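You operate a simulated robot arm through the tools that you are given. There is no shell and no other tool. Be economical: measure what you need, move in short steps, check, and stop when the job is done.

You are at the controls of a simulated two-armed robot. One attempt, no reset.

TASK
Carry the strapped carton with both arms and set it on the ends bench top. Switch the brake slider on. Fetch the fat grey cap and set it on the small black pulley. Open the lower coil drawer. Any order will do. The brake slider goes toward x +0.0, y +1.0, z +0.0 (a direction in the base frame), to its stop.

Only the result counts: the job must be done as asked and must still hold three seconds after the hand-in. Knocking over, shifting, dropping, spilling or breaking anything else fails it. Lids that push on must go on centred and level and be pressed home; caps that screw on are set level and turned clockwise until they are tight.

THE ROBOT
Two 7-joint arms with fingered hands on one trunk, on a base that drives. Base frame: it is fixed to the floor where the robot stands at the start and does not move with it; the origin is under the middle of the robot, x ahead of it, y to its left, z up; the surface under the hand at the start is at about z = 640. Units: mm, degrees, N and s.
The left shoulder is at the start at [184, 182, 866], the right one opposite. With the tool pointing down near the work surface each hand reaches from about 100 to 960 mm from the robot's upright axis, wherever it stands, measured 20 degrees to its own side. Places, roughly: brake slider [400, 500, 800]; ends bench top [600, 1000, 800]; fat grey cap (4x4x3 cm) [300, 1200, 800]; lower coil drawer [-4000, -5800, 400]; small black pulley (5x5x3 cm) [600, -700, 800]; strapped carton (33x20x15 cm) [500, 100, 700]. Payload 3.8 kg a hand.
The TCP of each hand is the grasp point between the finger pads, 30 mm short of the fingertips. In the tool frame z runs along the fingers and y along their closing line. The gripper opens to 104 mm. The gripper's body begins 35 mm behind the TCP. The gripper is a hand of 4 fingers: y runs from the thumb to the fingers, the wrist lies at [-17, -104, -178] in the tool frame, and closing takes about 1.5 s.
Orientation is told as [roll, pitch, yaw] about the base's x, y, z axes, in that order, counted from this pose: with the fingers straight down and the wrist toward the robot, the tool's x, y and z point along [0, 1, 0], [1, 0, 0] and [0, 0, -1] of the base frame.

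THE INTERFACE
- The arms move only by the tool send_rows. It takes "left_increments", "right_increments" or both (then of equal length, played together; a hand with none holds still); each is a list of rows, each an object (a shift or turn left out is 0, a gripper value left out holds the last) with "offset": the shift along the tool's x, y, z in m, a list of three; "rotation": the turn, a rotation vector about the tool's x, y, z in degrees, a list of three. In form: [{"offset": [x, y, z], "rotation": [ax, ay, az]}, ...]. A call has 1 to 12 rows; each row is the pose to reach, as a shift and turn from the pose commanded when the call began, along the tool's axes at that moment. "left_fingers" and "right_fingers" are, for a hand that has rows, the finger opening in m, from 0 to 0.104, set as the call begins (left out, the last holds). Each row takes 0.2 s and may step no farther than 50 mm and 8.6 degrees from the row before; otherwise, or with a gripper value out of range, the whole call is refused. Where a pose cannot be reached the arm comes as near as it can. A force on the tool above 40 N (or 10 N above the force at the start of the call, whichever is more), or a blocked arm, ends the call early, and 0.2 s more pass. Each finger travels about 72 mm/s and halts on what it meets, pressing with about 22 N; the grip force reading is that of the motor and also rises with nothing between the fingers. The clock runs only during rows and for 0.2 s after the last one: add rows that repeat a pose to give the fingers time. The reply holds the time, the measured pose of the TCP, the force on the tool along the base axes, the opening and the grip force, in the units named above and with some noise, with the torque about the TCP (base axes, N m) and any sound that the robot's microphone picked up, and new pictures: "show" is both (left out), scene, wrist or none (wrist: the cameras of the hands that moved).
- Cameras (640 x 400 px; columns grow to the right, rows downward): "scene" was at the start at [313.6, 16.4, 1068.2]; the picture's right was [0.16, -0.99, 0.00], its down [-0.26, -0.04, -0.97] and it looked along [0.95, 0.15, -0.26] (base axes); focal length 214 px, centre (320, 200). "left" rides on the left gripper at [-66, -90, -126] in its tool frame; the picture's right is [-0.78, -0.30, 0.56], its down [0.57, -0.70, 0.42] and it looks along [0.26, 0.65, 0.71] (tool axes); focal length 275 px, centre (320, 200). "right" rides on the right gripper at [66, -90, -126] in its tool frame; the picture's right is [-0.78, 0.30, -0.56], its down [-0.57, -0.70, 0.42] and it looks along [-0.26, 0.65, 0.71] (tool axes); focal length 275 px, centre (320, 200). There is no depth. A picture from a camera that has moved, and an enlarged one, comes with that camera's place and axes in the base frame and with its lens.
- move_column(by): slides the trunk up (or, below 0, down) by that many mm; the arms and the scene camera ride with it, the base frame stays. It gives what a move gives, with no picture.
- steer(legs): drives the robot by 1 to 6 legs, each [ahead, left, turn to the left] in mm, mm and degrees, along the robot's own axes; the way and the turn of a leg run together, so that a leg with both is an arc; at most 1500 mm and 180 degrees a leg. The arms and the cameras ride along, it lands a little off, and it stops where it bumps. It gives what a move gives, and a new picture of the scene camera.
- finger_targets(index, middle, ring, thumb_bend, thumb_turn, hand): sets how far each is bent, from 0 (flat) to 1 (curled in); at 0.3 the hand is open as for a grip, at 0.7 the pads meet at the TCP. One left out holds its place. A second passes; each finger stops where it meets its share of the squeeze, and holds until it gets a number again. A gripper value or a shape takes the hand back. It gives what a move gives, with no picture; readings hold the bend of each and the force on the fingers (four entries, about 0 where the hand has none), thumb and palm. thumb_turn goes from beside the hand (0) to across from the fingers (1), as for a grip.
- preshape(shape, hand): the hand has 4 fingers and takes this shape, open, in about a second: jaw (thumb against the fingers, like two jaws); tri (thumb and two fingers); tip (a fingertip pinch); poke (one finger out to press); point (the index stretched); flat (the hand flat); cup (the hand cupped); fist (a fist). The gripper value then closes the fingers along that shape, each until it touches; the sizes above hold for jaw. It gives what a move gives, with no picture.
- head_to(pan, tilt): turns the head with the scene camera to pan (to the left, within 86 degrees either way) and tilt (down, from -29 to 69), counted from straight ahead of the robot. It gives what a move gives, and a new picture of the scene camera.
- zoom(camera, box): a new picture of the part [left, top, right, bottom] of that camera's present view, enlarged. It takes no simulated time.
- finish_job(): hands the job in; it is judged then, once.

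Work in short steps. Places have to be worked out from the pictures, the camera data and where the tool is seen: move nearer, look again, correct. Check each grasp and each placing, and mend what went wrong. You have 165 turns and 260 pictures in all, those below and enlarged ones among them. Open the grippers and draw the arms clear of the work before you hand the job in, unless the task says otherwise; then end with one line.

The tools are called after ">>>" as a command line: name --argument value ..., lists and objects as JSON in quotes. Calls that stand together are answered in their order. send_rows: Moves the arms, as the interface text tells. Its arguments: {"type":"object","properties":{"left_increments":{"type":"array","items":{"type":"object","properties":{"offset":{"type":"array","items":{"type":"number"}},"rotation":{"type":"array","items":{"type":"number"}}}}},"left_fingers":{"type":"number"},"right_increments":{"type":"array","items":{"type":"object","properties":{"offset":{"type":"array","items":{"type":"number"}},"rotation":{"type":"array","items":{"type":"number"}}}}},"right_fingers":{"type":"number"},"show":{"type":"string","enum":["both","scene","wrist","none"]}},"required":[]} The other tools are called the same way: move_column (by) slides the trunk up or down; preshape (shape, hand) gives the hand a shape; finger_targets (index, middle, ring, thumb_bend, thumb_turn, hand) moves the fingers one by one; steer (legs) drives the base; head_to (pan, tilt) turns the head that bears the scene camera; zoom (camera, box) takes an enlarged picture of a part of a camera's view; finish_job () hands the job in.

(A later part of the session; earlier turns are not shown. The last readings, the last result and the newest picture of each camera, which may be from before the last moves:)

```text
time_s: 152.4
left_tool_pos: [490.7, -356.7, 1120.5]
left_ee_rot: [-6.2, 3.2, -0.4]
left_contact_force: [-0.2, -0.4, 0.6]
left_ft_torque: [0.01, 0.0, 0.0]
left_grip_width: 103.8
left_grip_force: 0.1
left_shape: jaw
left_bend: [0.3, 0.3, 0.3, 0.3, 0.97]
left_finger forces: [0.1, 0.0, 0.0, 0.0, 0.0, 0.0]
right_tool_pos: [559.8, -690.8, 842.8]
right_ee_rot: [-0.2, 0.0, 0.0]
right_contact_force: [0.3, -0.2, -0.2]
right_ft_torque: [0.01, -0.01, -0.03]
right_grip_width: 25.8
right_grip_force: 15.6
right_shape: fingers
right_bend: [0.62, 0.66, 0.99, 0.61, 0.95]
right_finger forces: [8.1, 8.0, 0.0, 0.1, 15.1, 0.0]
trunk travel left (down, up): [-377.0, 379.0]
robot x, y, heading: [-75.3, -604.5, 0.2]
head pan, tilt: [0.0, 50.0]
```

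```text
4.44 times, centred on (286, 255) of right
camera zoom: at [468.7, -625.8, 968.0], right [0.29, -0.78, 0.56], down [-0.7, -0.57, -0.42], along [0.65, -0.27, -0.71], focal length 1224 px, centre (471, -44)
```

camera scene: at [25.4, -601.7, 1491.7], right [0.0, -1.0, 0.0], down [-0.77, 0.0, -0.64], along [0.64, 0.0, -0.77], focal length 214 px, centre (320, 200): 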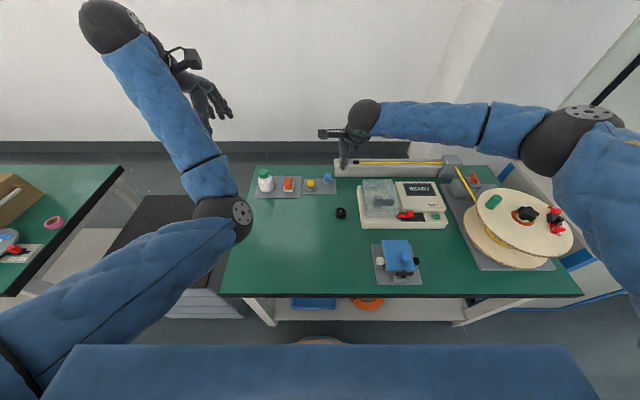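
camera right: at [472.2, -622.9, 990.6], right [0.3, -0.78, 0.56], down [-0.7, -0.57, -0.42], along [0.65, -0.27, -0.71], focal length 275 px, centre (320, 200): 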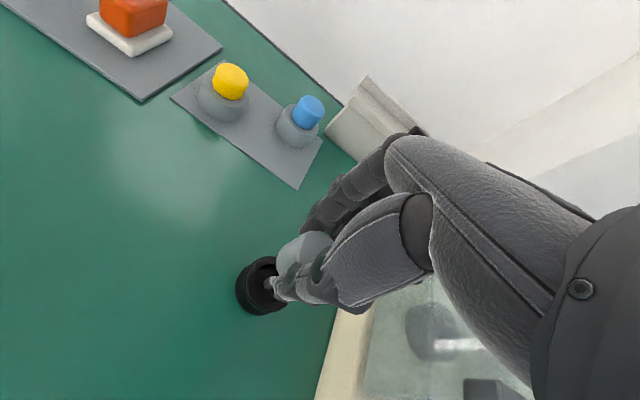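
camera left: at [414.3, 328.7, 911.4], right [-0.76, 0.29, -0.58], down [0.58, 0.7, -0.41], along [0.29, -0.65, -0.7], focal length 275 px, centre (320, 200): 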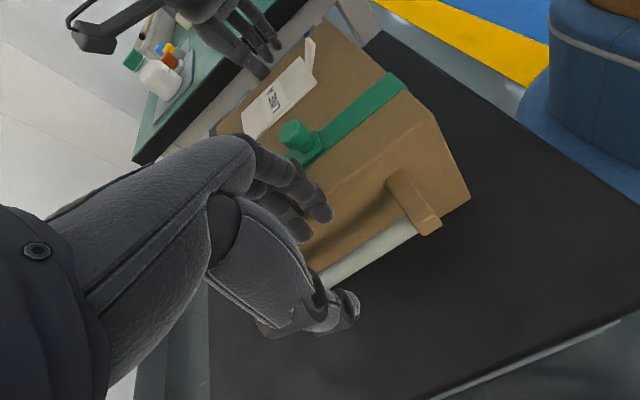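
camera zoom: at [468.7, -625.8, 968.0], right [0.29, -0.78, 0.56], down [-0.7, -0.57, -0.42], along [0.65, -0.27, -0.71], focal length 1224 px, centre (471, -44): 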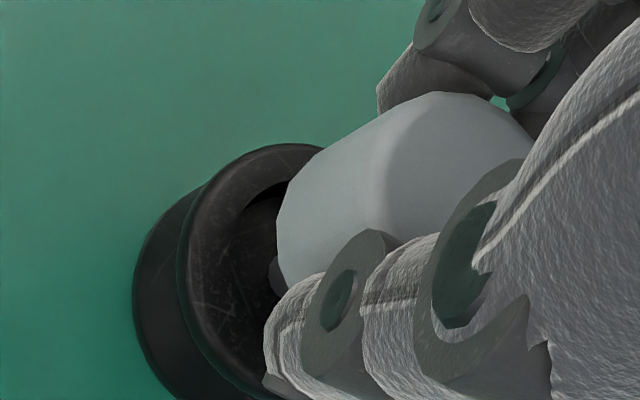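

Scene view shows y aligned within 1 mm, and the wrist view suggests x is 2–3 mm short. I'll nudge +2.5 mm in x and descend slowly.

>>> send_rows --right_increments '[{"offset": [0.0005, 0.0025, 0.0]}, {"offset": [0.0005, 0.0025, 0.003]}, {"offset": [0.0005, 0.0025, 0.006]}, {"offset": [0.0005, 0.0025, 0.009]}, {"offset": [0.0005, 0.0025, 0.009]}]' --show "none"

>>> zoom --camera "scene" --box '[320, 180, 376, 215]'

>>> zoom --camera "right" --box '[230, 210, 342, 300]'

```text
time_s: 153.6
left_tool_pos: [490.5, -356.4, 1121.3]
left_ee_rot: [-6.2, 3.2, -0.4]
left_contact_force: [0.2, -0.1, -0.7]
left_ft_torque: [0.03, -0.01, 0.03]
left_grip_width: 103.8
left_grip_force: 0.1
left_shape: jaw
left_bend: [0.3, 0.3, 0.3, 0.3, 0.97]
left_finger forces: [0.1, 0.0, 0.0, 0.0, 0.0, 0.0]
right_tool_pos: [562.4, -691.5, 834.6]
right_ee_rot: [-0.1, 0.0, -0.1]
right_contact_force: [-0.2, -0.3, 0.0]
right_ft_torque: [-0.05, -0.01, -0.04]
right_grip_width: 25.8
right_grip_force: 15.9
right_shape: fingers
right_bend: [0.62, 0.66, 0.99, 0.61, 0.95]
right_finger forces: [8.2, 8.0, 0.1, 0.1, 15.1, 0.0]
trunk travel left (down, up): [-377.0, 379.0]
robot x, y, heading: [-74.6, -602.7, -0.2]
head pan, tilt: [0.0, 50.0]
```

```text
11.43 times, centred on (348, 198) of scene
camera zoom: at [47.7, -601.8, 1381.0], right [0.0, -1.0, 0.0], down [-0.77, 0.0, -0.64], along [0.64, 0.0, -0.77], focal length 2451 px, centre (0, 229)
```

zoom: 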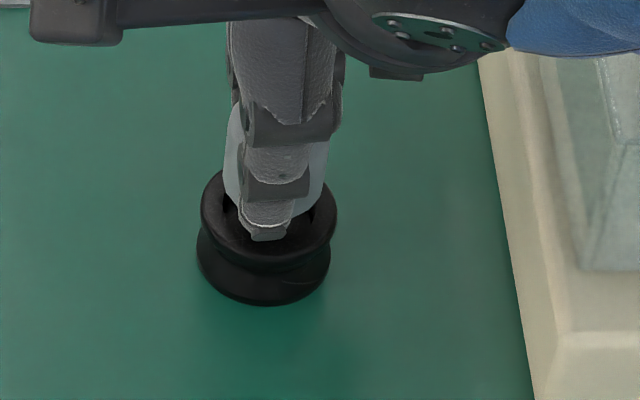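

```text
4.44 times, centred on (286, 255) of right
camera zoom: at [471.1, -626.0, 959.0], right [0.29, -0.78, 0.56], down [-0.7, -0.57, -0.42], along [0.65, -0.27, -0.71], focal length 1224 px, centre (471, -44)
```

zoom: 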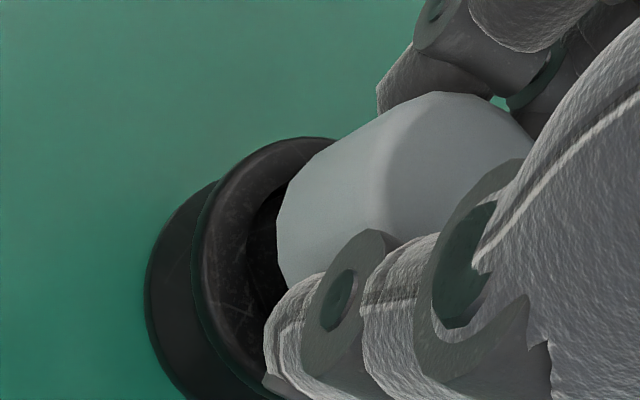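

Aligned laterally. Continue down in 3 mm steps, watching for contact.

>>> send_rows --right_increments '[{"offset": [0.0, 0.0, 0.003]}, {"offset": [0.0, 0.0, 0.006]}, {"offset": [0.0, 0.0, 0.008]}, {"offset": [0.0, 0.0, 0.008]}]' --show "none"

>>> zoom --camera "scene" --box '[320, 180, 376, 215]'

>>> zoom --camera "right" --box '[230, 210, 342, 300]'

```text
time_s: 154.6
left_tool_pos: [489.9, -355.9, 1121.1]
left_ee_rot: [-6.2, 3.1, -0.5]
left_contact_force: [0.4, 0.2, 0.0]
left_ft_torque: [0.01, 0.0, 0.0]
left_grip_width: 103.5
left_grip_force: 0.1
left_shape: jaw
left_bend: [0.3, 0.3, 0.3, 0.3, 0.97]
left_finger forces: [0.0, 0.1, 0.1, 0.1, 0.0, 0.0]
right_tool_pos: [562.5, -693.3, 826.1]
right_ee_rot: [-0.2, 0.0, -0.1]
right_contact_force: [-0.5, -0.2, 0.2]
right_ft_torque: [-0.02, -0.02, 0.0]
right_grip_width: 25.6
right_grip_force: 15.7
right_shape: fingers
right_bend: [0.62, 0.66, 0.99, 0.61, 0.95]
right_finger forces: [8.0, 8.0, 0.0, 0.0, 15.0, 0.0]
trunk travel left (down, up): [-377.0, 379.0]
robot x, y, heading: [-76.6, -602.1, 0.1]
head pan, tilt: [0.0, 50.0]
```

```text
11.43 times, centred on (348, 198) of scene
camera zoom: at [47.7, -601.8, 1381.0], right [0.0, -1.0, 0.0], down [-0.77, 0.0, -0.64], along [0.64, 0.0, -0.77], focal length 2451 px, centre (0, 229)
```

zoom: 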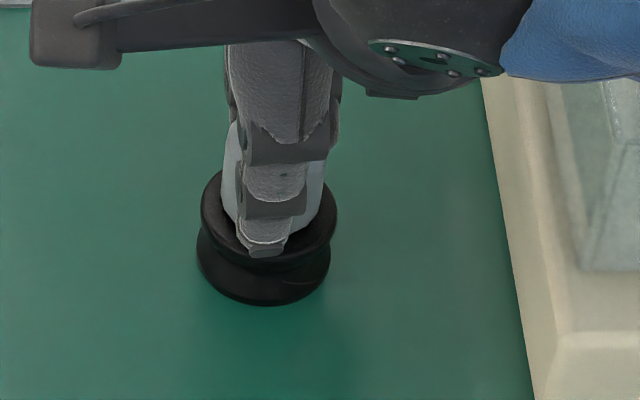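

```text
4.44 times, centred on (286, 255) of right
camera zoom: at [471.2, -626.1, 950.7], right [0.3, -0.78, 0.56], down [-0.7, -0.57, -0.42], along [0.65, -0.27, -0.71], focal length 1224 px, centre (471, -44)
```

zoom: 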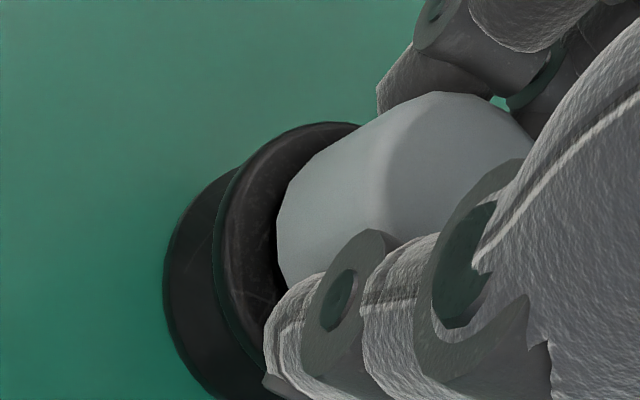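

No contact yet. Continuing down gently.

>>> send_rows --right_increments '[{"offset": [-0.0005, 0.0, 0.003]}, {"offset": [-0.0005, 0.0, 0.005]}, {"offset": [-0.0005, 0.0, 0.007]}, {"offset": [-0.0005, 0.0, 0.007]}]' --show "none"

>>> zoom --camera "right" --box '[230, 210, 342, 300]'

```text
time_s: 155.6
left_tool_pos: [488.2, -356.2, 1121.8]
left_ee_rot: [-6.2, 3.1, -0.3]
left_contact_force: [-0.7, 0.3, -0.4]
left_ft_torque: [0.0, -0.03, -0.01]
left_grip_width: 103.7
left_grip_force: 0.0
left_shape: jaw
left_bend: [0.3, 0.3, 0.3, 0.3, 0.97]
left_finger forces: [0.0, 0.0, 0.0, 0.0, 0.0, 0.0]
right_tool_pos: [562.9, -691.2, 820.3]
right_ee_rot: [-0.1, -0.3, -0.1]
right_contact_force: [3.2, 0.3, 15.4]
right_ft_torque: [0.03, 0.1, -0.01]
right_grip_width: 25.2
right_grip_force: 18.3
right_shape: fingers
right_bend: [0.62, 0.66, 0.99, 0.62, 0.95]
right_finger forces: [9.8, 9.9, 0.0, 0.0, 16.3, 0.0]
trunk travel left (down, up): [-377.0, 379.0]
robot x, y, heading: [-74.9, -603.0, -0.2]
head pan, tilt: [0.0, 50.0]
```

```text
4.44 times, centred on (286, 255) of right
camera zoom: at [470.9, -626.7, 945.3], right [0.29, -0.78, 0.56], down [-0.7, -0.57, -0.43], along [0.65, -0.27, -0.71], focal length 1224 px, centre (471, -44)
```

zoom: 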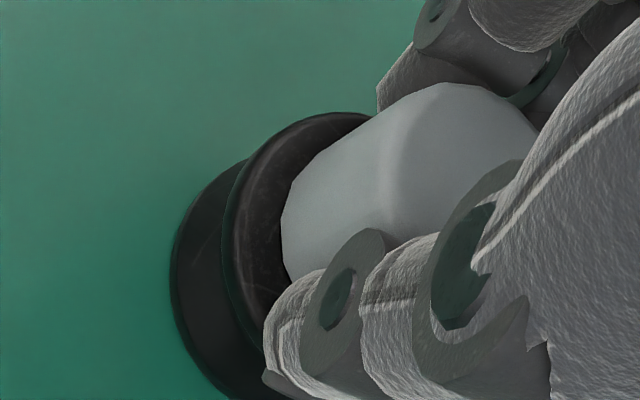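

Contact with 15 N at TCP z≈820, which is rim height, so the pin has entered the cap. I'll press down a bit more to make sure it's home.

>>> send_rows --right_increments '[{"offset": [0.0, 0.0, 0.003]}, {"offset": [0.0, 0.0, 0.005]}, {"offset": [0.0, 0.0, 0.005]}]' --show "none"

>>> zoom --camera "right" --box '[230, 210, 342, 300]'

>>> zoom --camera "scene" --box '[320, 180, 376, 215]'

```text
time_s: 156.4
left_tool_pos: [488.2, -356.7, 1120.7]
left_ee_rot: [-6.2, 3.1, -0.4]
left_contact_force: [-0.1, 0.6, -0.1]
left_ft_torque: [-0.02, 0.06, 0.01]
left_grip_width: 103.6
left_grip_force: 0.1
left_shape: jaw
left_bend: [0.3, 0.3, 0.3, 0.3, 0.97]
left_finger forces: [0.0, 0.0, 0.0, 0.0, 0.0, 0.0]
right_tool_pos: [563.5, -692.6, 817.0]
right_ee_rot: [-0.2, -0.5, -0.1]
right_contact_force: [4.9, -1.8, 28.5]
right_ft_torque: [-0.03, 0.03, -0.04]
right_grip_width: 25.2
right_grip_force: 22.1
right_shape: fingers
right_bend: [0.62, 0.72, 0.99, 0.62, 0.95]
right_finger forces: [10.5, 14.2, 0.0, 0.0, 18.7, 0.1]
trunk travel left (down, up): [-377.0, 379.0]
robot x, y, heading: [-73.6, -606.3, -0.1]
head pan, tilt: [0.0, 50.0]
```

```text
4.44 times, centred on (286, 255) of right
camera zoom: at [471.1, -626.6, 942.0], right [0.29, -0.78, 0.56], down [-0.7, -0.57, -0.43], along [0.65, -0.27, -0.71], focal length 1224 px, centre (471, -44)
```

zoom: 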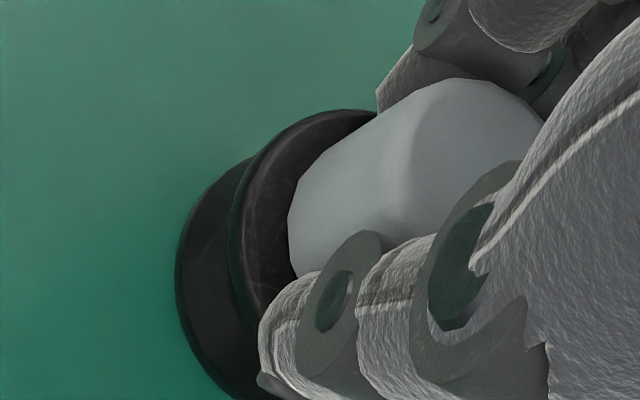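

```text
11.43 times, centred on (348, 198) of scene
camera zoom: at [45.3, -601.7, 1381.4], right [0.0, -1.0, 0.0], down [-0.77, 0.0, -0.64], along [0.64, 0.0, -0.77], focal length 2451 px, centre (0, 229)
```

zoom: 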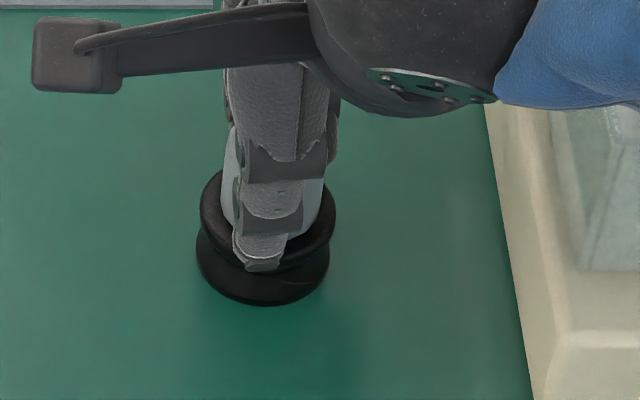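

Firmly down at 28 N. I'll relax upward a few mm and release to see how it sits.

>>> send_rows --right_increments '[{"offset": [0.0, 0.0, -0.003]}, {"offset": [0.0, -0.0005, -0.0055]}, {"offset": [0.0, -0.0005, -0.0055]}]' --show "none"

>>> finger_targets --hand "right" --index 0.56 --middle 0.56 --thumb_bend 0.55

>>> zoom --camera "right" --box '[230, 210, 342, 300]'

```text
time_s: 157.2
left_tool_pos: [489.4, -355.7, 1121.1]
left_ee_rot: [-6.2, 3.2, -0.3]
left_contact_force: [0.4, -0.1, 0.6]
left_ft_torque: [-0.02, 0.02, -0.01]
left_grip_width: 103.7
left_grip_force: 0.2
left_shape: jaw
left_bend: [0.3, 0.3, 0.3, 0.3, 0.97]
left_finger forces: [0.0, 0.1, 0.0, 0.0, 0.1, 0.0]
right_tool_pos: [559.1, -692.1, 818.0]
right_ee_rot: [-0.1, 0.1, 0.1]
right_contact_force: [1.1, -0.7, 7.7]
right_ft_torque: [0.02, -0.05, -0.03]
right_grip_width: 25.0
right_grip_force: 17.1
right_shape: fingers
right_bend: [0.62, 0.66, 0.99, 0.62, 0.95]
right_finger forces: [9.4, 10.6, 0.0, 0.0, 15.9, 0.0]
trunk travel left (down, up): [-377.0, 379.0]
robot x, y, heading: [-76.2, -603.4, 0.0]
head pan, tilt: [0.0, 50.0]
```

```text
time_s: 158.2
left_tool_pos: [490.3, -356.3, 1121.3]
left_ee_rot: [-6.1, 3.2, -0.4]
left_contact_force: [0.8, -0.6, 0.6]
left_ft_torque: [0.05, -0.03, 0.01]
left_grip_width: 103.7
left_grip_force: 0.1
left_shape: jaw
left_bend: [0.3, 0.3, 0.3, 0.3, 0.97]
left_finger forces: [0.1, 0.1, 0.0, 0.0, 0.1, 0.0]
right_tool_pos: [560.4, -691.3, 819.9]
right_ee_rot: [-0.1, 0.0, -0.1]
right_contact_force: [0.5, 0.5, 2.8]
right_ft_torque: [-0.03, -0.07, 0.01]
right_grip_width: 39.2
right_grip_force: 1.2
right_shape: fingers
right_bend: [0.56, 0.57, 0.99, 0.55, 0.97]
right_finger forces: [0.0, 2.3, 0.0, 0.0, 0.1, 0.0]
trunk travel left (down, up): [-377.0, 379.0]
robot x, y, heading: [-72.5, -604.3, 0.1]
head pan, tilt: [0.0, 50.0]
```

```text
4.44 times, centred on (286, 255) of right
camera zoom: at [469.9, -626.1, 944.3], right [0.3, -0.78, 0.56], down [-0.7, -0.57, -0.42], along [0.65, -0.27, -0.71], focal length 1224 px, centre (471, -44)
```

zoom: 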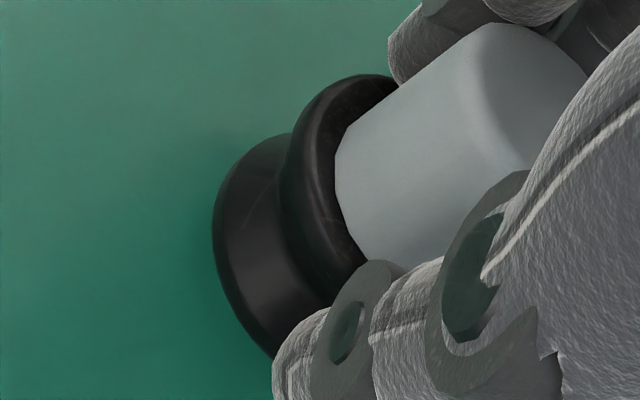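

The cap and pulley look displaced in this view. Checking from the scene camera.

>>> zoom --camera "scene" --box '[320, 175, 384, 215]'

>>> zoom --camera "right" --box '[160, 130, 420, 330]'

```text
10.00 times, centred on (352, 195) of scene
camera zoom: at [47.4, -601.8, 1381.0], right [0.0, -1.0, 0.0], down [-0.77, 0.0, -0.64], along [0.64, 0.0, -0.77], focal length 2145 px, centre (0, 250)
```

zoom: 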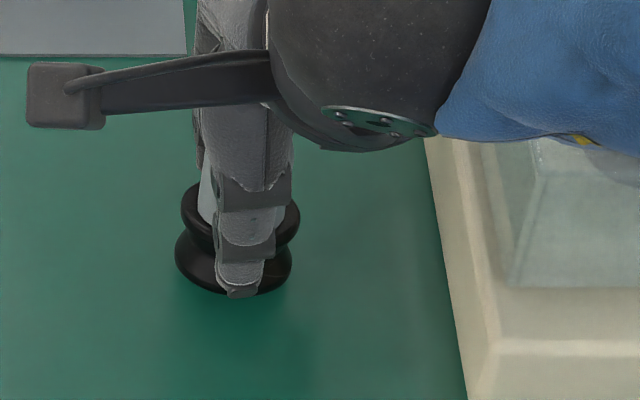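

```text
2.00 times, centred on (290, 230) of right
camera zoom: at [469.9, -626.1, 944.3], right [0.3, -0.78, 0.56], down [-0.7, -0.57, -0.42], along [0.65, -0.27, -0.71], focal length 551 px, centre (380, 140)
```

zoom: 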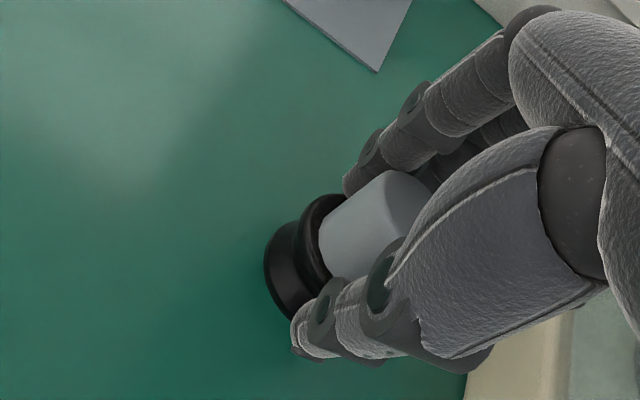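

Pulley with cap slid ~14 mm in +x during release but still upright. I'll open the fingers further, away from the cap, and look.

>>> finger_targets --hand "right" --index 0.42 --middle 0.42

>>> zoom --camera "right" --box '[160, 130, 420, 330]'

>>> zoom --camera "scene" --box '[320, 175, 384, 215]'

```text
time_s: 159.2
left_tool_pos: [490.1, -356.6, 1120.0]
left_ee_rot: [-6.3, 3.2, -0.4]
left_contact_force: [0.3, -0.5, 0.4]
left_ft_torque: [0.02, -0.02, -0.01]
left_grip_width: 103.9
left_grip_force: 0.1
left_shape: jaw
left_bend: [0.3, 0.3, 0.3, 0.3, 0.97]
left_finger forces: [0.0, 0.0, 0.0, 0.0, 0.0, 0.1]
right_tool_pos: [560.5, -691.2, 819.4]
right_ee_rot: [-0.1, -0.1, -0.1]
right_contact_force: [0.1, 0.2, 1.3]
right_ft_torque: [0.0, 0.0, -0.02]
right_grip_width: 57.6
right_grip_force: 0.0
right_shape: fingers
right_bend: [0.42, 0.42, 0.99, 0.55, 0.97]
right_finger forces: [0.0, 0.1, 0.0, 0.0, 0.0, 0.0]
trunk travel left (down, up): [-377.0, 379.0]
robot x, y, heading: [-75.7, -604.4, -0.0]
head pan, tilt: [0.0, 50.0]
```

```text
2.00 times, centred on (290, 230) of right
camera zoom: at [470.3, -626.1, 944.5], right [0.29, -0.78, 0.56], down [-0.7, -0.57, -0.42], along [0.65, -0.27, -0.71], focal length 551 px, centre (380, 140)
```

zoom: 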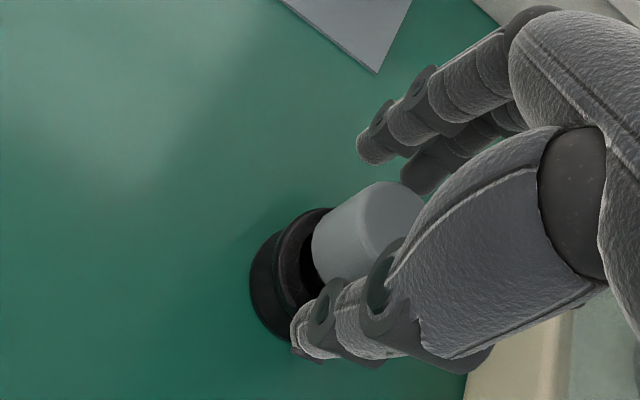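

```text
10.00 times, centred on (352, 195) of scene
camera zoom: at [47.7, -601.8, 1381.0], right [0.0, -1.0, 0.0], down [-0.77, 0.0, -0.64], along [0.64, 0.0, -0.77], focal length 2145 px, centre (0, 250)
```

zoom: 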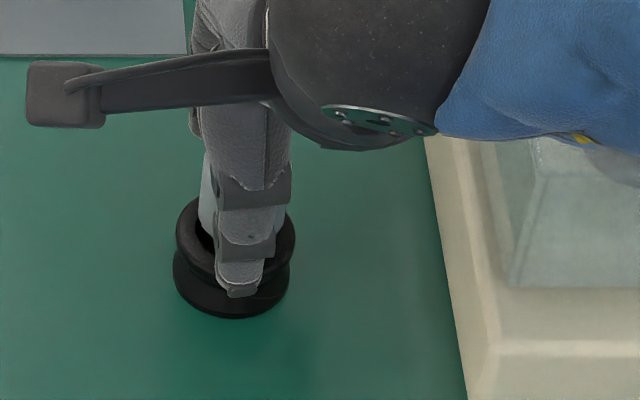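

The pulley dropped back to its place; a fingertip had hooked under its rim. Now I open fully and lift away to see the cap.

>>> finger_targets --hand "right" --index 0.3 --middle 0.3 --thumb_bend 0.35

>>> send_rows --right_increments '[{"offset": [0.0, 0.0, -0.02]}, {"offset": [0.0, 0.0, -0.05]}, {"offset": [0.0, 0.0, -0.09]}, {"offset": [0.0, 0.0, -0.13]}]' --show "none"

>>> zoom --camera "right" --box '[180, 170, 340, 330]'

>>> zoom --camera "scene" --box '[320, 180, 368, 210]'

```text
time_s: 160.2
left_tool_pos: [490.9, -355.8, 1120.5]
left_ee_rot: [-6.3, 3.2, -0.4]
left_contact_force: [0.1, 0.9, 0.9]
left_ft_torque: [0.0, 0.02, 0.0]
left_grip_width: 103.8
left_grip_force: 0.0
left_shape: jaw
left_bend: [0.3, 0.3, 0.3, 0.3, 0.97]
left_finger forces: [0.0, 0.0, 0.1, 0.0, 0.0, 0.0]
right_tool_pos: [559.9, -692.2, 820.1]
right_ee_rot: [-0.1, 0.0, -0.1]
right_contact_force: [0.5, -0.4, 1.2]
right_ft_torque: [0.0, 0.01, 0.05]
right_grip_width: 98.2
right_grip_force: 0.0
right_shape: fingers
right_bend: [0.3, 0.3, 0.99, 0.35, 0.97]
right_finger forces: [0.0, 0.0, 0.1, 0.0, 0.0, 0.0]
trunk travel left (down, up): [-377.0, 379.0]
robot x, y, heading: [-76.1, -600.9, -0.2]
head pan, tilt: [0.0, 50.0]
```

```text
time_s: 161.2
left_tool_pos: [489.4, -356.1, 1121.2]
left_ee_rot: [-6.2, 3.1, -0.4]
left_contact_force: [-0.4, -0.2, 0.4]
left_ft_torque: [0.0, 0.02, -0.02]
left_grip_width: 103.5
left_grip_force: 0.1
left_shape: jaw
left_bend: [0.3, 0.3, 0.3, 0.3, 0.97]
left_finger forces: [0.0, 0.0, 0.1, 0.0, 0.0, 0.0]
right_tool_pos: [562.4, -694.4, 952.0]
right_ee_rot: [-0.1, 0.0, 0.0]
right_contact_force: [0.4, 0.5, -0.3]
right_ft_torque: [0.02, 0.01, -0.02]
right_grip_width: 98.3
right_grip_force: 0.1
right_shape: fingers
right_bend: [0.3, 0.3, 0.99, 0.35, 0.97]
right_finger forces: [0.0, 0.1, 0.0, 0.0, 0.0, 0.0]
trunk travel left (down, up): [-377.0, 379.0]
robot x, y, heading: [-74.8, -601.7, 0.0]
head pan, tilt: [0.0, 50.0]
```

```text
2.50 times, centred on (260, 250) of right
camera zoom: at [471.1, -627.5, 1076.4], right [0.29, -0.78, 0.56], down [-0.7, -0.57, -0.42], along [0.65, -0.27, -0.71], focal length 688 px, centre (470, 75)
```

zoom: 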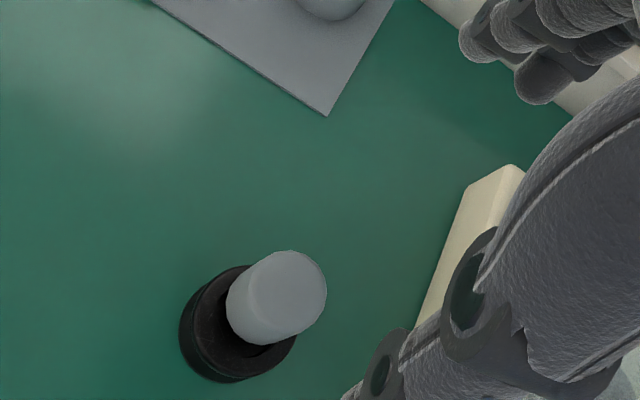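

```text
13.33 times, centred on (344, 195) of scene
camera zoom: at [47.3, -601.7, 1381.1], right [0.0, -1.0, 0.0], down [-0.77, 0.0, -0.64], along [0.64, 0.0, -0.77], focal length 2860 px, centre (0, 267)
```

zoom: 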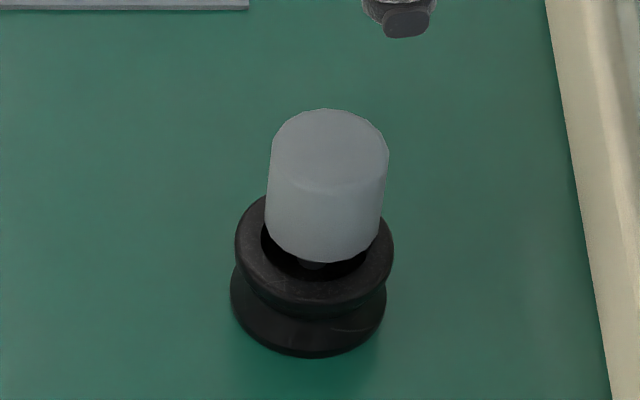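

The cap looks nearly centred, but I can't tell whether it's seated on the rim or perched on the pin. I'll back off and lower the trunk for a low-angle view.

>>> steer --legs '[[-500, 0, 0]]'

>>> move_column --by -250

>>> head_to --pan -5 --tilt 17

```text
time_s: 164.1
left_tool_pos: [-10.8, -356.4, 1121.8]
left_ee_rot: [-6.3, 3.1, -0.2]
left_contact_force: [0.3, 0.0, 1.4]
left_ft_torque: [-0.02, -0.02, 0.0]
left_grip_width: 103.7
left_grip_force: 0.1
left_shape: jaw
left_bend: [0.3, 0.3, 0.3, 0.3, 0.97]
left_finger forces: [0.0, 0.0, 0.1, 0.0, 0.1, 0.0]
right_tool_pos: [63.0, -692.3, 951.4]
right_ee_rot: [-0.1, -0.1, 0.1]
right_contact_force: [0.6, 0.4, -0.1]
right_ft_torque: [-0.03, 0.0, -0.01]
right_grip_width: 98.0
right_grip_force: 0.1
right_shape: fingers
right_bend: [0.3, 0.3, 0.99, 0.35, 0.97]
right_finger forces: [0.0, 0.1, 0.0, 0.0, 0.0, 0.0]
trunk travel left (down, up): [-377.0, 379.0]
robot x, y, heading: [-576.7, -604.3, 0.1]
head pan, tilt: [0.0, 50.0]
camera scene: at [-452.5, -602.6, 1381.1], right [0.0, -1.0, 0.0], down [-0.77, 0.0, -0.64], along [0.64, 0.0, -0.77], focal length 214 px, centre (320, 200)
```

scene: 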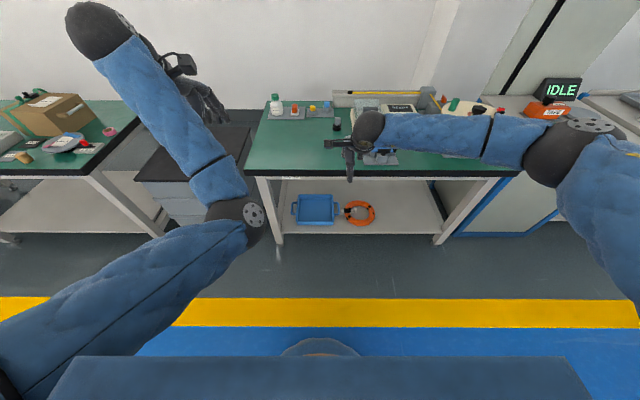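

```text
time_s: 166.7
left_tool_pos: [38.4, -356.5, 750.5]
left_ee_rot: [-6.2, 16.5, -0.2]
left_contact_force: [0.4, -0.1, -0.2]
left_ft_torque: [0.0, -0.01, -0.01]
left_grip_width: 103.7
left_grip_force: 0.2
left_shape: jaw
left_bend: [0.3, 0.3, 0.3, 0.3, 0.97]
left_finger forces: [0.0, 0.1, 0.1, 0.1, 0.0, 0.1]
right_tool_pos: [64.3, -693.4, 701.6]
right_ee_rot: [0.0, -0.1, 0.1]
right_contact_force: [0.5, 0.5, 0.2]
right_ft_torque: [0.04, 0.01, 0.01]
right_grip_width: 98.1
right_grip_force: 0.1
right_shape: fingers
right_bend: [0.3, 0.3, 0.99, 0.35, 0.97]
right_finger forces: [0.0, 0.1, 0.0, 0.0, 0.0, 0.0]
trunk travel left (down, up): [-127.0, 629.0]
robot x, y, heading: [-573.3, -604.0, -0.0]
head pan, tilt: [0.0, 50.0]
```

```text
time_s: 167.7
left_tool_pos: [37.4, -355.5, 749.1]
left_ee_rot: [-6.2, 16.6, -0.2]
left_contact_force: [0.0, 0.6, 0.4]
left_ft_torque: [0.02, 0.01, 0.04]
left_grip_width: 103.8
left_grip_force: 0.0
left_shape: jaw
left_bend: [0.3, 0.3, 0.3, 0.3, 0.97]
left_finger forces: [0.0, 0.1, 0.0, 0.1, 0.0, 0.0]
right_tool_pos: [63.9, -691.9, 701.5]
right_ee_rot: [0.0, 0.0, 0.0]
right_contact_force: [1.2, -0.8, 0.1]
right_ft_torque: [0.0, -0.01, -0.01]
right_grip_width: 98.1
right_grip_force: 0.0
right_shape: fingers
right_bend: [0.3, 0.3, 0.99, 0.35, 0.97]
right_finger forces: [0.0, 0.1, 0.0, 0.0, 0.1, 0.1]
trunk travel left (down, up): [-127.0, 629.0]
robot x, y, heading: [-575.5, -604.7, 0.4]
head pan, tilt: [-5.0, 17.0]
camera scene: at [-323.5, -610.2, 1174.1], right [-0.08, -1.0, 0.0], down [-0.29, 0.02, -0.96], along [0.95, -0.08, -0.29], focal length 214 px, centre (320, 200)
```

scene: 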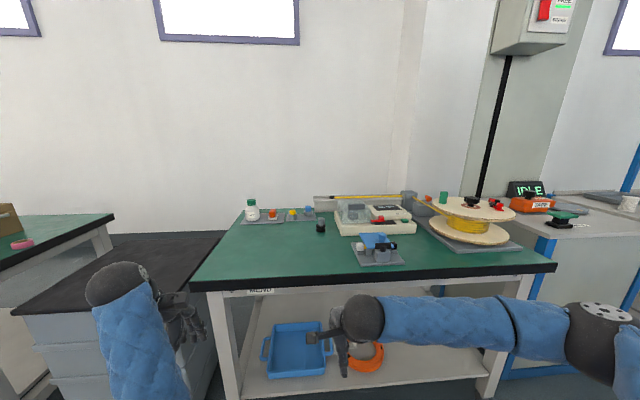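

>>> zoom --camera "scene" --box '[308, 214, 334, 238]'

```text
16.00 times, centred on (321, 226) of scene
camera zoom: at [-323.5, -610.2, 1174.1], right [-0.08, -1.0, 0.0], down [-0.29, 0.02, -0.96], along [0.95, -0.08, -0.29], focal length 3432 px, centre (304, -216)
```

zoom: 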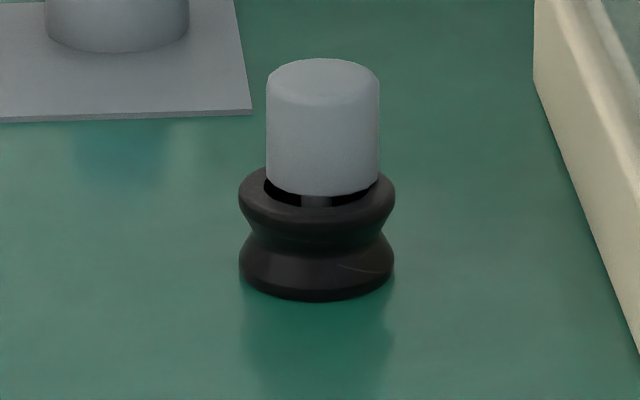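

From the low angle the cap is level and sits at rim height with the pin inside, but about 7 mm off-centre toward +x. I'll go back and regrip it higher to recentre it.

>>> move_column --by 250

>>> steer --legs '[[500, 0, 0]]'

>>> head_to --pan 0 --tilt 45

>>> zoom --camera "right" --box '[180, 170, 340, 330]'

```text
time_s: 170.3
left_tool_pos: [37.8, -355.4, 998.8]
left_ee_rot: [-6.2, 16.6, -0.3]
left_contact_force: [0.8, 0.9, -0.1]
left_ft_torque: [-0.02, -0.01, 0.02]
left_grip_width: 103.7
left_grip_force: 0.0
left_shape: jaw
left_bend: [0.3, 0.3, 0.3, 0.3, 0.97]
left_finger forces: [0.0, 0.0, 0.0, 0.0, 0.0, 0.0]
right_tool_pos: [63.6, -694.1, 949.3]
right_ee_rot: [-0.2, 0.0, 0.1]
right_contact_force: [-0.3, 0.1, -0.7]
right_ft_torque: [-0.01, -0.01, -0.01]
right_grip_width: 98.1
right_grip_force: 0.1
right_shape: fingers
right_bend: [0.3, 0.3, 0.99, 0.35, 0.97]
right_finger forces: [0.0, 0.0, 0.0, 0.0, 0.0, 0.0]
trunk travel left (down, up): [-377.0, 379.0]
robot x, y, heading: [-576.6, -604.5, 0.3]
head pan, tilt: [-5.0, 17.0]
```

```text
time_s: 173.2
left_tool_pos: [538.1, -355.7, 998.5]
left_ee_rot: [-6.2, 16.5, -0.3]
left_contact_force: [-0.4, 0.5, 0.4]
left_ft_torque: [-0.03, 0.07, 0.01]
left_grip_width: 103.5
left_grip_force: 0.1
left_shape: jaw
left_bend: [0.3, 0.3, 0.3, 0.3, 0.97]
left_finger forces: [0.0, 0.2, 0.1, 0.0, 0.1, 0.0]
right_tool_pos: [562.1, -691.8, 950.5]
right_ee_rot: [-0.2, 0.0, 0.0]
right_contact_force: [-0.2, 0.0, -0.5]
right_ft_torque: [0.06, 0.04, -0.02]
right_grip_width: 98.3
right_grip_force: 0.1
right_shape: fingers
right_bend: [0.3, 0.3, 0.99, 0.35, 0.97]
right_finger forces: [0.1, 0.0, 0.0, 0.1, 0.0, 0.0]
trunk travel left (down, up): [-377.0, 379.0]
robot x, y, heading: [-75.5, -603.9, 0.1]
head pan, tilt: [-5.0, 17.0]
camera scene: at [64.5, -609.3, 1431.4], right [-0.08, -1.0, 0.0], down [-0.29, 0.02, -0.96], along [0.95, -0.08, -0.29], focal length 214 px, centre (320, 200)
```

scene: 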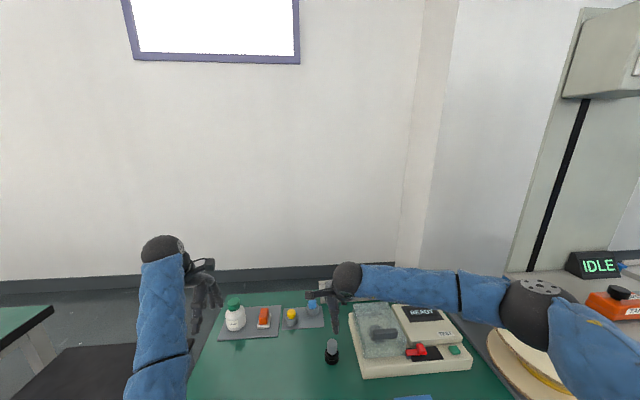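

```text
time_s: 174.2
left_tool_pos: [538.1, -355.8, 999.4]
left_ee_rot: [-6.2, 16.5, -0.3]
left_contact_force: [0.7, -0.5, -0.3]
left_ft_torque: [0.01, -0.02, 0.02]
left_grip_width: 103.2
left_grip_force: 0.0
left_shape: jaw
left_bend: [0.3, 0.3, 0.3, 0.3, 0.97]
left_finger forces: [0.1, 0.0, 0.0, 0.0, 0.0, 0.0]
right_tool_pos: [562.6, -692.0, 950.5]
right_ee_rot: [-0.1, 0.0, 0.0]
right_contact_force: [0.0, -0.1, -0.4]
right_ft_torque: [0.01, 0.0, 0.02]
right_grip_width: 98.0
right_grip_force: 0.1
right_shape: fingers
right_bend: [0.3, 0.3, 0.99, 0.35, 0.97]
right_finger forces: [0.1, 0.1, 0.0, 0.0, 0.0, 0.1]
trunk travel left (down, up): [-377.0, 379.0]
robot x, y, heading: [-75.2, -602.0, 0.1]
head pan, tilt: [0.0, 45.0]
camera scene: at [52.0, -601.2, 1388.0], right [0.0, -1.0, 0.0], down [-0.71, 0.0, -0.71], along [0.71, 0.0, -0.71], focal length 214 px, centre (320, 200)
```

scene: 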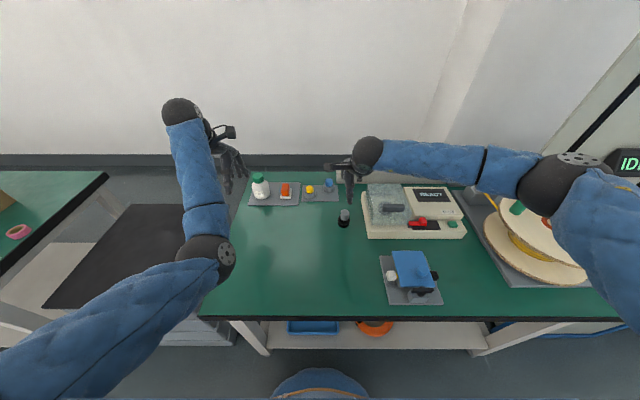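

```text
2.50 times, centred on (260, 250) of right
camera zoom: at [471.5, -626.4, 1075.6], right [0.3, -0.77, 0.56], down [-0.7, -0.57, -0.42], along [0.65, -0.27, -0.71], focal length 688 px, centre (470, 75)
```

zoom: 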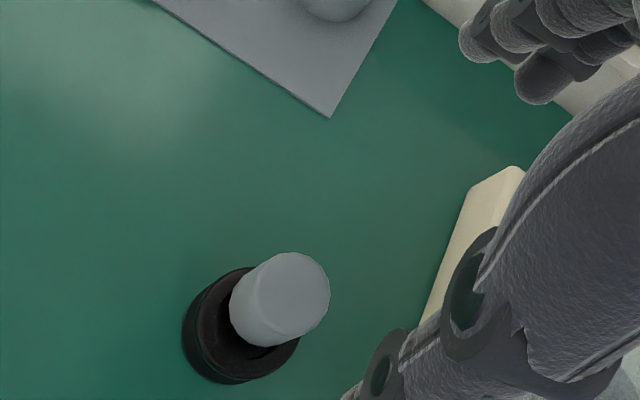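

Tighter zooms to measure the cap's offset from the pulley accurately.

>>> zoom --camera "right" --box '[215, 225, 279, 265]'

>>> zoom --camera "scene" --box '[328, 206, 360, 226]'

```text
10.00 times, centred on (247, 245) of right
camera zoom: at [471.5, -626.4, 1075.6], right [0.3, -0.77, 0.56], down [-0.7, -0.57, -0.42], along [0.65, -0.27, -0.71], focal length 2753 px, centre (1050, -250)
```

zoom: 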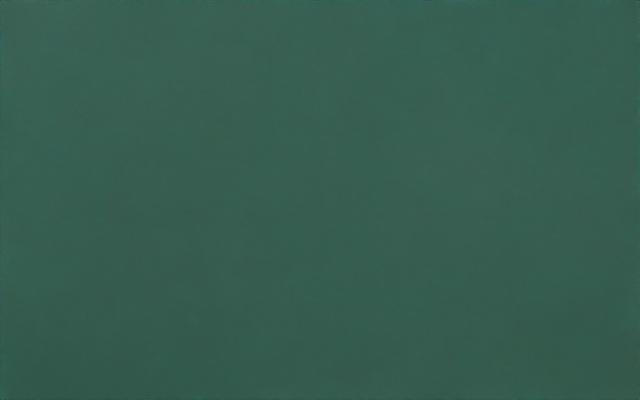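

```text
16.00 times, centred on (344, 216) of scene
camera zoom: at [52.0, -601.2, 1388.0], right [0.0, -1.0, 0.0], down [-0.71, 0.0, -0.71], along [0.71, 0.0, -0.71], focal length 3432 px, centre (-64, -56)
```

zoom: 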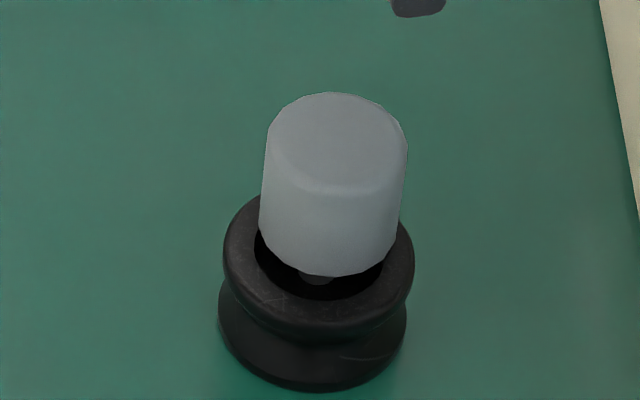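

Measured offset is cap about +7.7 mm in x and −2 mm in y from the axis, seated at rim height. I'll descend higher than before (tips above the rim) and gently close to push it to centre.

>>> send_rows --right_increments '[{"offset": [0.001, 0.0, 0.03]}, {"offset": [0.001, 0.0, 0.06]}, {"offset": [0.001, 0.0, 0.09]}, {"offset": [0.001, 0.0, 0.11]}, {"offset": [0.001, 0.0, 0.119]}, {"offset": [0.001, 0.0, 0.119]}]' --show "none"

>>> finger_targets --hand "right" --index 0.5 --middle 0.5 --thumb_bend 0.5

>>> zoom --camera "right" --box '[200, 170, 360, 310]'

>>> zoom --camera "scene" --box '[320, 200, 368, 230]'

```text
time_s: 175.6
left_tool_pos: [537.4, -354.8, 1000.2]
left_ee_rot: [-6.2, 16.5, -0.3]
left_contact_force: [0.0, 0.4, -0.5]
left_ft_torque: [-0.02, 0.03, -0.02]
left_grip_width: 103.7
left_grip_force: 0.1
left_shape: jaw
left_bend: [0.3, 0.3, 0.3, 0.3, 0.97]
left_finger forces: [0.1, 0.1, 0.0, 0.0, 0.0, 0.0]
right_tool_pos: [562.5, -688.3, 831.2]
right_ee_rot: [0.0, 0.1, -0.1]
right_contact_force: [-0.5, 0.1, -0.5]
right_ft_torque: [0.01, -0.02, -0.01]
right_grip_width: 98.3
right_grip_force: 0.1
right_shape: fingers
right_bend: [0.3, 0.3, 0.99, 0.35, 0.97]
right_finger forces: [0.0, 0.0, 0.0, 0.0, 0.0, 0.0]
trunk travel left (down, up): [-377.0, 379.0]
robot x, y, heading: [-74.6, -602.2, 0.1]
head pan, tilt: [0.0, 45.0]
```

```text
time_s: 176.6
left_tool_pos: [537.8, -354.5, 998.6]
left_ee_rot: [-6.3, 16.4, -0.3]
left_contact_force: [0.3, 0.5, -0.4]
left_ft_torque: [-0.04, -0.01, 0.0]
left_grip_width: 103.8
left_grip_force: 0.1
left_shape: jaw
left_bend: [0.3, 0.3, 0.3, 0.3, 0.97]
left_finger forces: [0.1, 0.0, 0.0, 0.0, 0.0, 0.1]
right_tool_pos: [563.8, -688.0, 829.7]
right_ee_rot: [-0.1, 0.0, -0.1]
right_contact_force: [-0.5, 0.2, 0.4]
right_ft_torque: [-0.04, 0.04, -0.02]
right_grip_width: 54.6
right_grip_force: 0.1
right_shape: fingers
right_bend: [0.5, 0.5, 0.99, 0.5, 0.97]
right_finger forces: [0.0, 0.1, 0.0, 0.1, 0.1, 0.1]
trunk travel left (down, up): [-377.0, 379.0]
robot x, y, heading: [-74.9, -601.1, 0.3]
head pan, tilt: [0.0, 45.0]
```

```text
2.86 times, centred on (280, 240) of right
camera zoom: at [471.4, -623.8, 955.4], right [0.3, -0.77, 0.56], down [-0.7, -0.57, -0.42], along [0.65, -0.27, -0.71], focal length 786 px, centre (434, 86)
```

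zoom: 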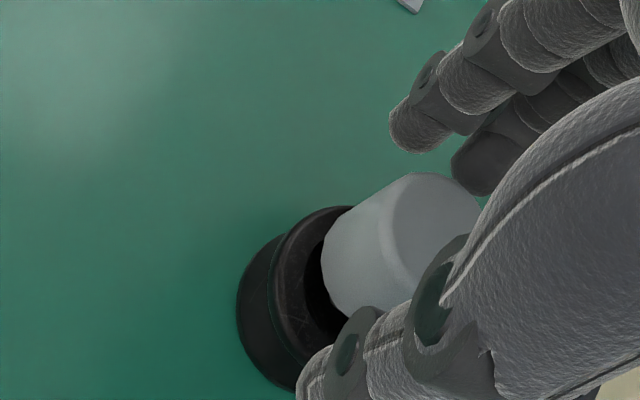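

```text
13.33 times, centred on (344, 215) of scene
camera zoom: at [51.9, -601.2, 1387.9], right [0.0, -1.0, 0.0], down [-0.71, 0.0, -0.71], along [0.71, 0.0, -0.71], focal length 2860 px, centre (0, 0)
```

zoom: 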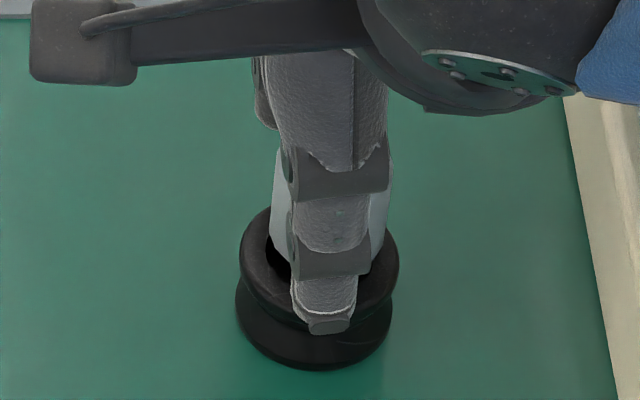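

Shifting 2 mm in −y and closing the fingers to nudge the cap toward −x.

>>> send_rows --right_increments '[{"offset": [-0.002, -0.001, 0.0]}, {"offset": [-0.002, -0.001, 0.0]}]' --show "none"

>>> finger_targets --hand "right" --index 0.61 --middle 0.62 --thumb_bend 0.57

>>> zoom --camera "right" --box '[200, 170, 360, 310]'

>>> zoom --camera "scene" --box '[320, 200, 368, 230]'

```text
time_s: 177.2
left_tool_pos: [537.6, -356.0, 998.2]
left_ee_rot: [-6.2, 16.5, -0.3]
left_contact_force: [0.0, -0.2, 0.1]
left_ft_torque: [0.02, 0.02, 0.02]
left_grip_width: 103.7
left_grip_force: 0.0
left_shape: jaw
left_bend: [0.3, 0.3, 0.3, 0.3, 0.97]
left_finger forces: [0.0, 0.1, 0.0, 0.0, 0.0, 0.0]
right_tool_pos: [561.8, -692.8, 829.7]
right_ee_rot: [-0.1, 0.0, -0.1]
right_contact_force: [1.1, 0.3, -0.2]
right_ft_torque: [0.0, -0.03, -0.01]
right_grip_width: 54.1
right_grip_force: 0.1
right_shape: fingers
right_bend: [0.5, 0.5, 0.99, 0.5, 0.97]
right_finger forces: [0.0, 0.0, 0.0, 0.1, 0.0, 0.0]
trunk travel left (down, up): [-377.0, 379.0]
robot x, y, heading: [-73.9, -605.7, 0.2]
head pan, tilt: [0.0, 45.0]
```

```text
time_s: 178.2
left_tool_pos: [537.5, -355.7, 998.6]
left_ee_rot: [-6.2, 16.5, -0.3]
left_contact_force: [0.0, -0.1, -0.2]
left_ft_torque: [0.0, -0.05, -0.01]
left_grip_width: 103.8
left_grip_force: 0.0
left_shape: jaw
left_bend: [0.3, 0.3, 0.3, 0.3, 0.97]
left_finger forces: [0.0, 0.0, 0.0, 0.0, 0.0, 0.0]
right_tool_pos: [561.9, -692.8, 829.9]
right_ee_rot: [-0.1, 0.1, 0.0]
right_contact_force: [0.0, -0.5, -0.7]
right_ft_torque: [0.01, -0.01, 0.01]
right_grip_width: 32.7
right_grip_force: 0.1
right_shape: fingers
right_bend: [0.61, 0.62, 0.99, 0.56, 0.97]
right_finger forces: [0.0, 0.1, 0.0, 0.0, 0.0, 0.0]
trunk travel left (down, up): [-377.0, 379.0]
robot x, y, heading: [-76.8, -605.5, 0.5]
head pan, tilt: [0.0, 45.0]
```

```text
2.86 times, centred on (280, 240) of right
camera zoom: at [470.3, -627.1, 955.7], right [0.3, -0.77, 0.56], down [-0.7, -0.57, -0.42], along [0.65, -0.27, -0.71], focal length 786 px, centre (434, 86)
```

zoom: 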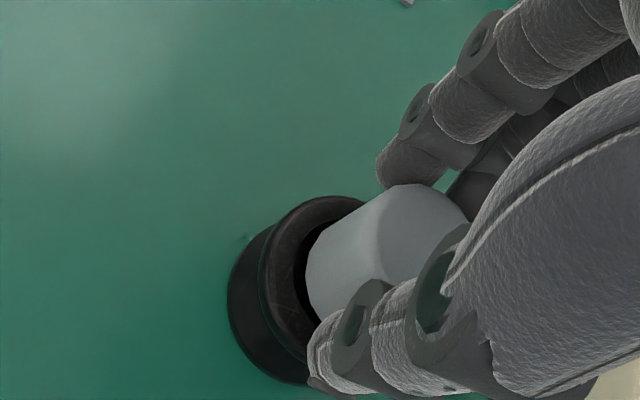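

```text
13.33 times, centred on (344, 215) of scene
camera zoom: at [51.9, -601.2, 1387.9], right [0.0, -1.0, 0.0], down [-0.71, 0.0, -0.71], along [0.71, 0.0, -0.71], focal length 2860 px, centre (0, 0)
```

zoom: 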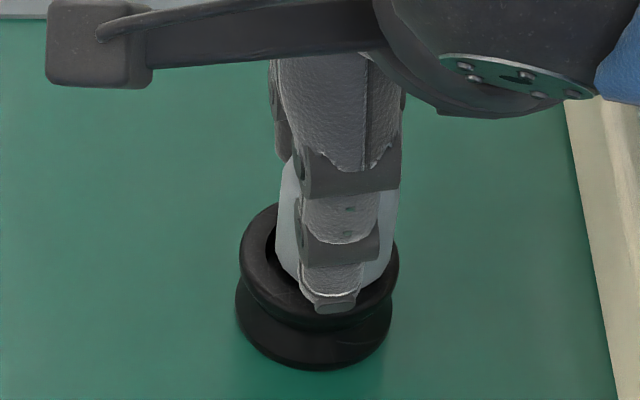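

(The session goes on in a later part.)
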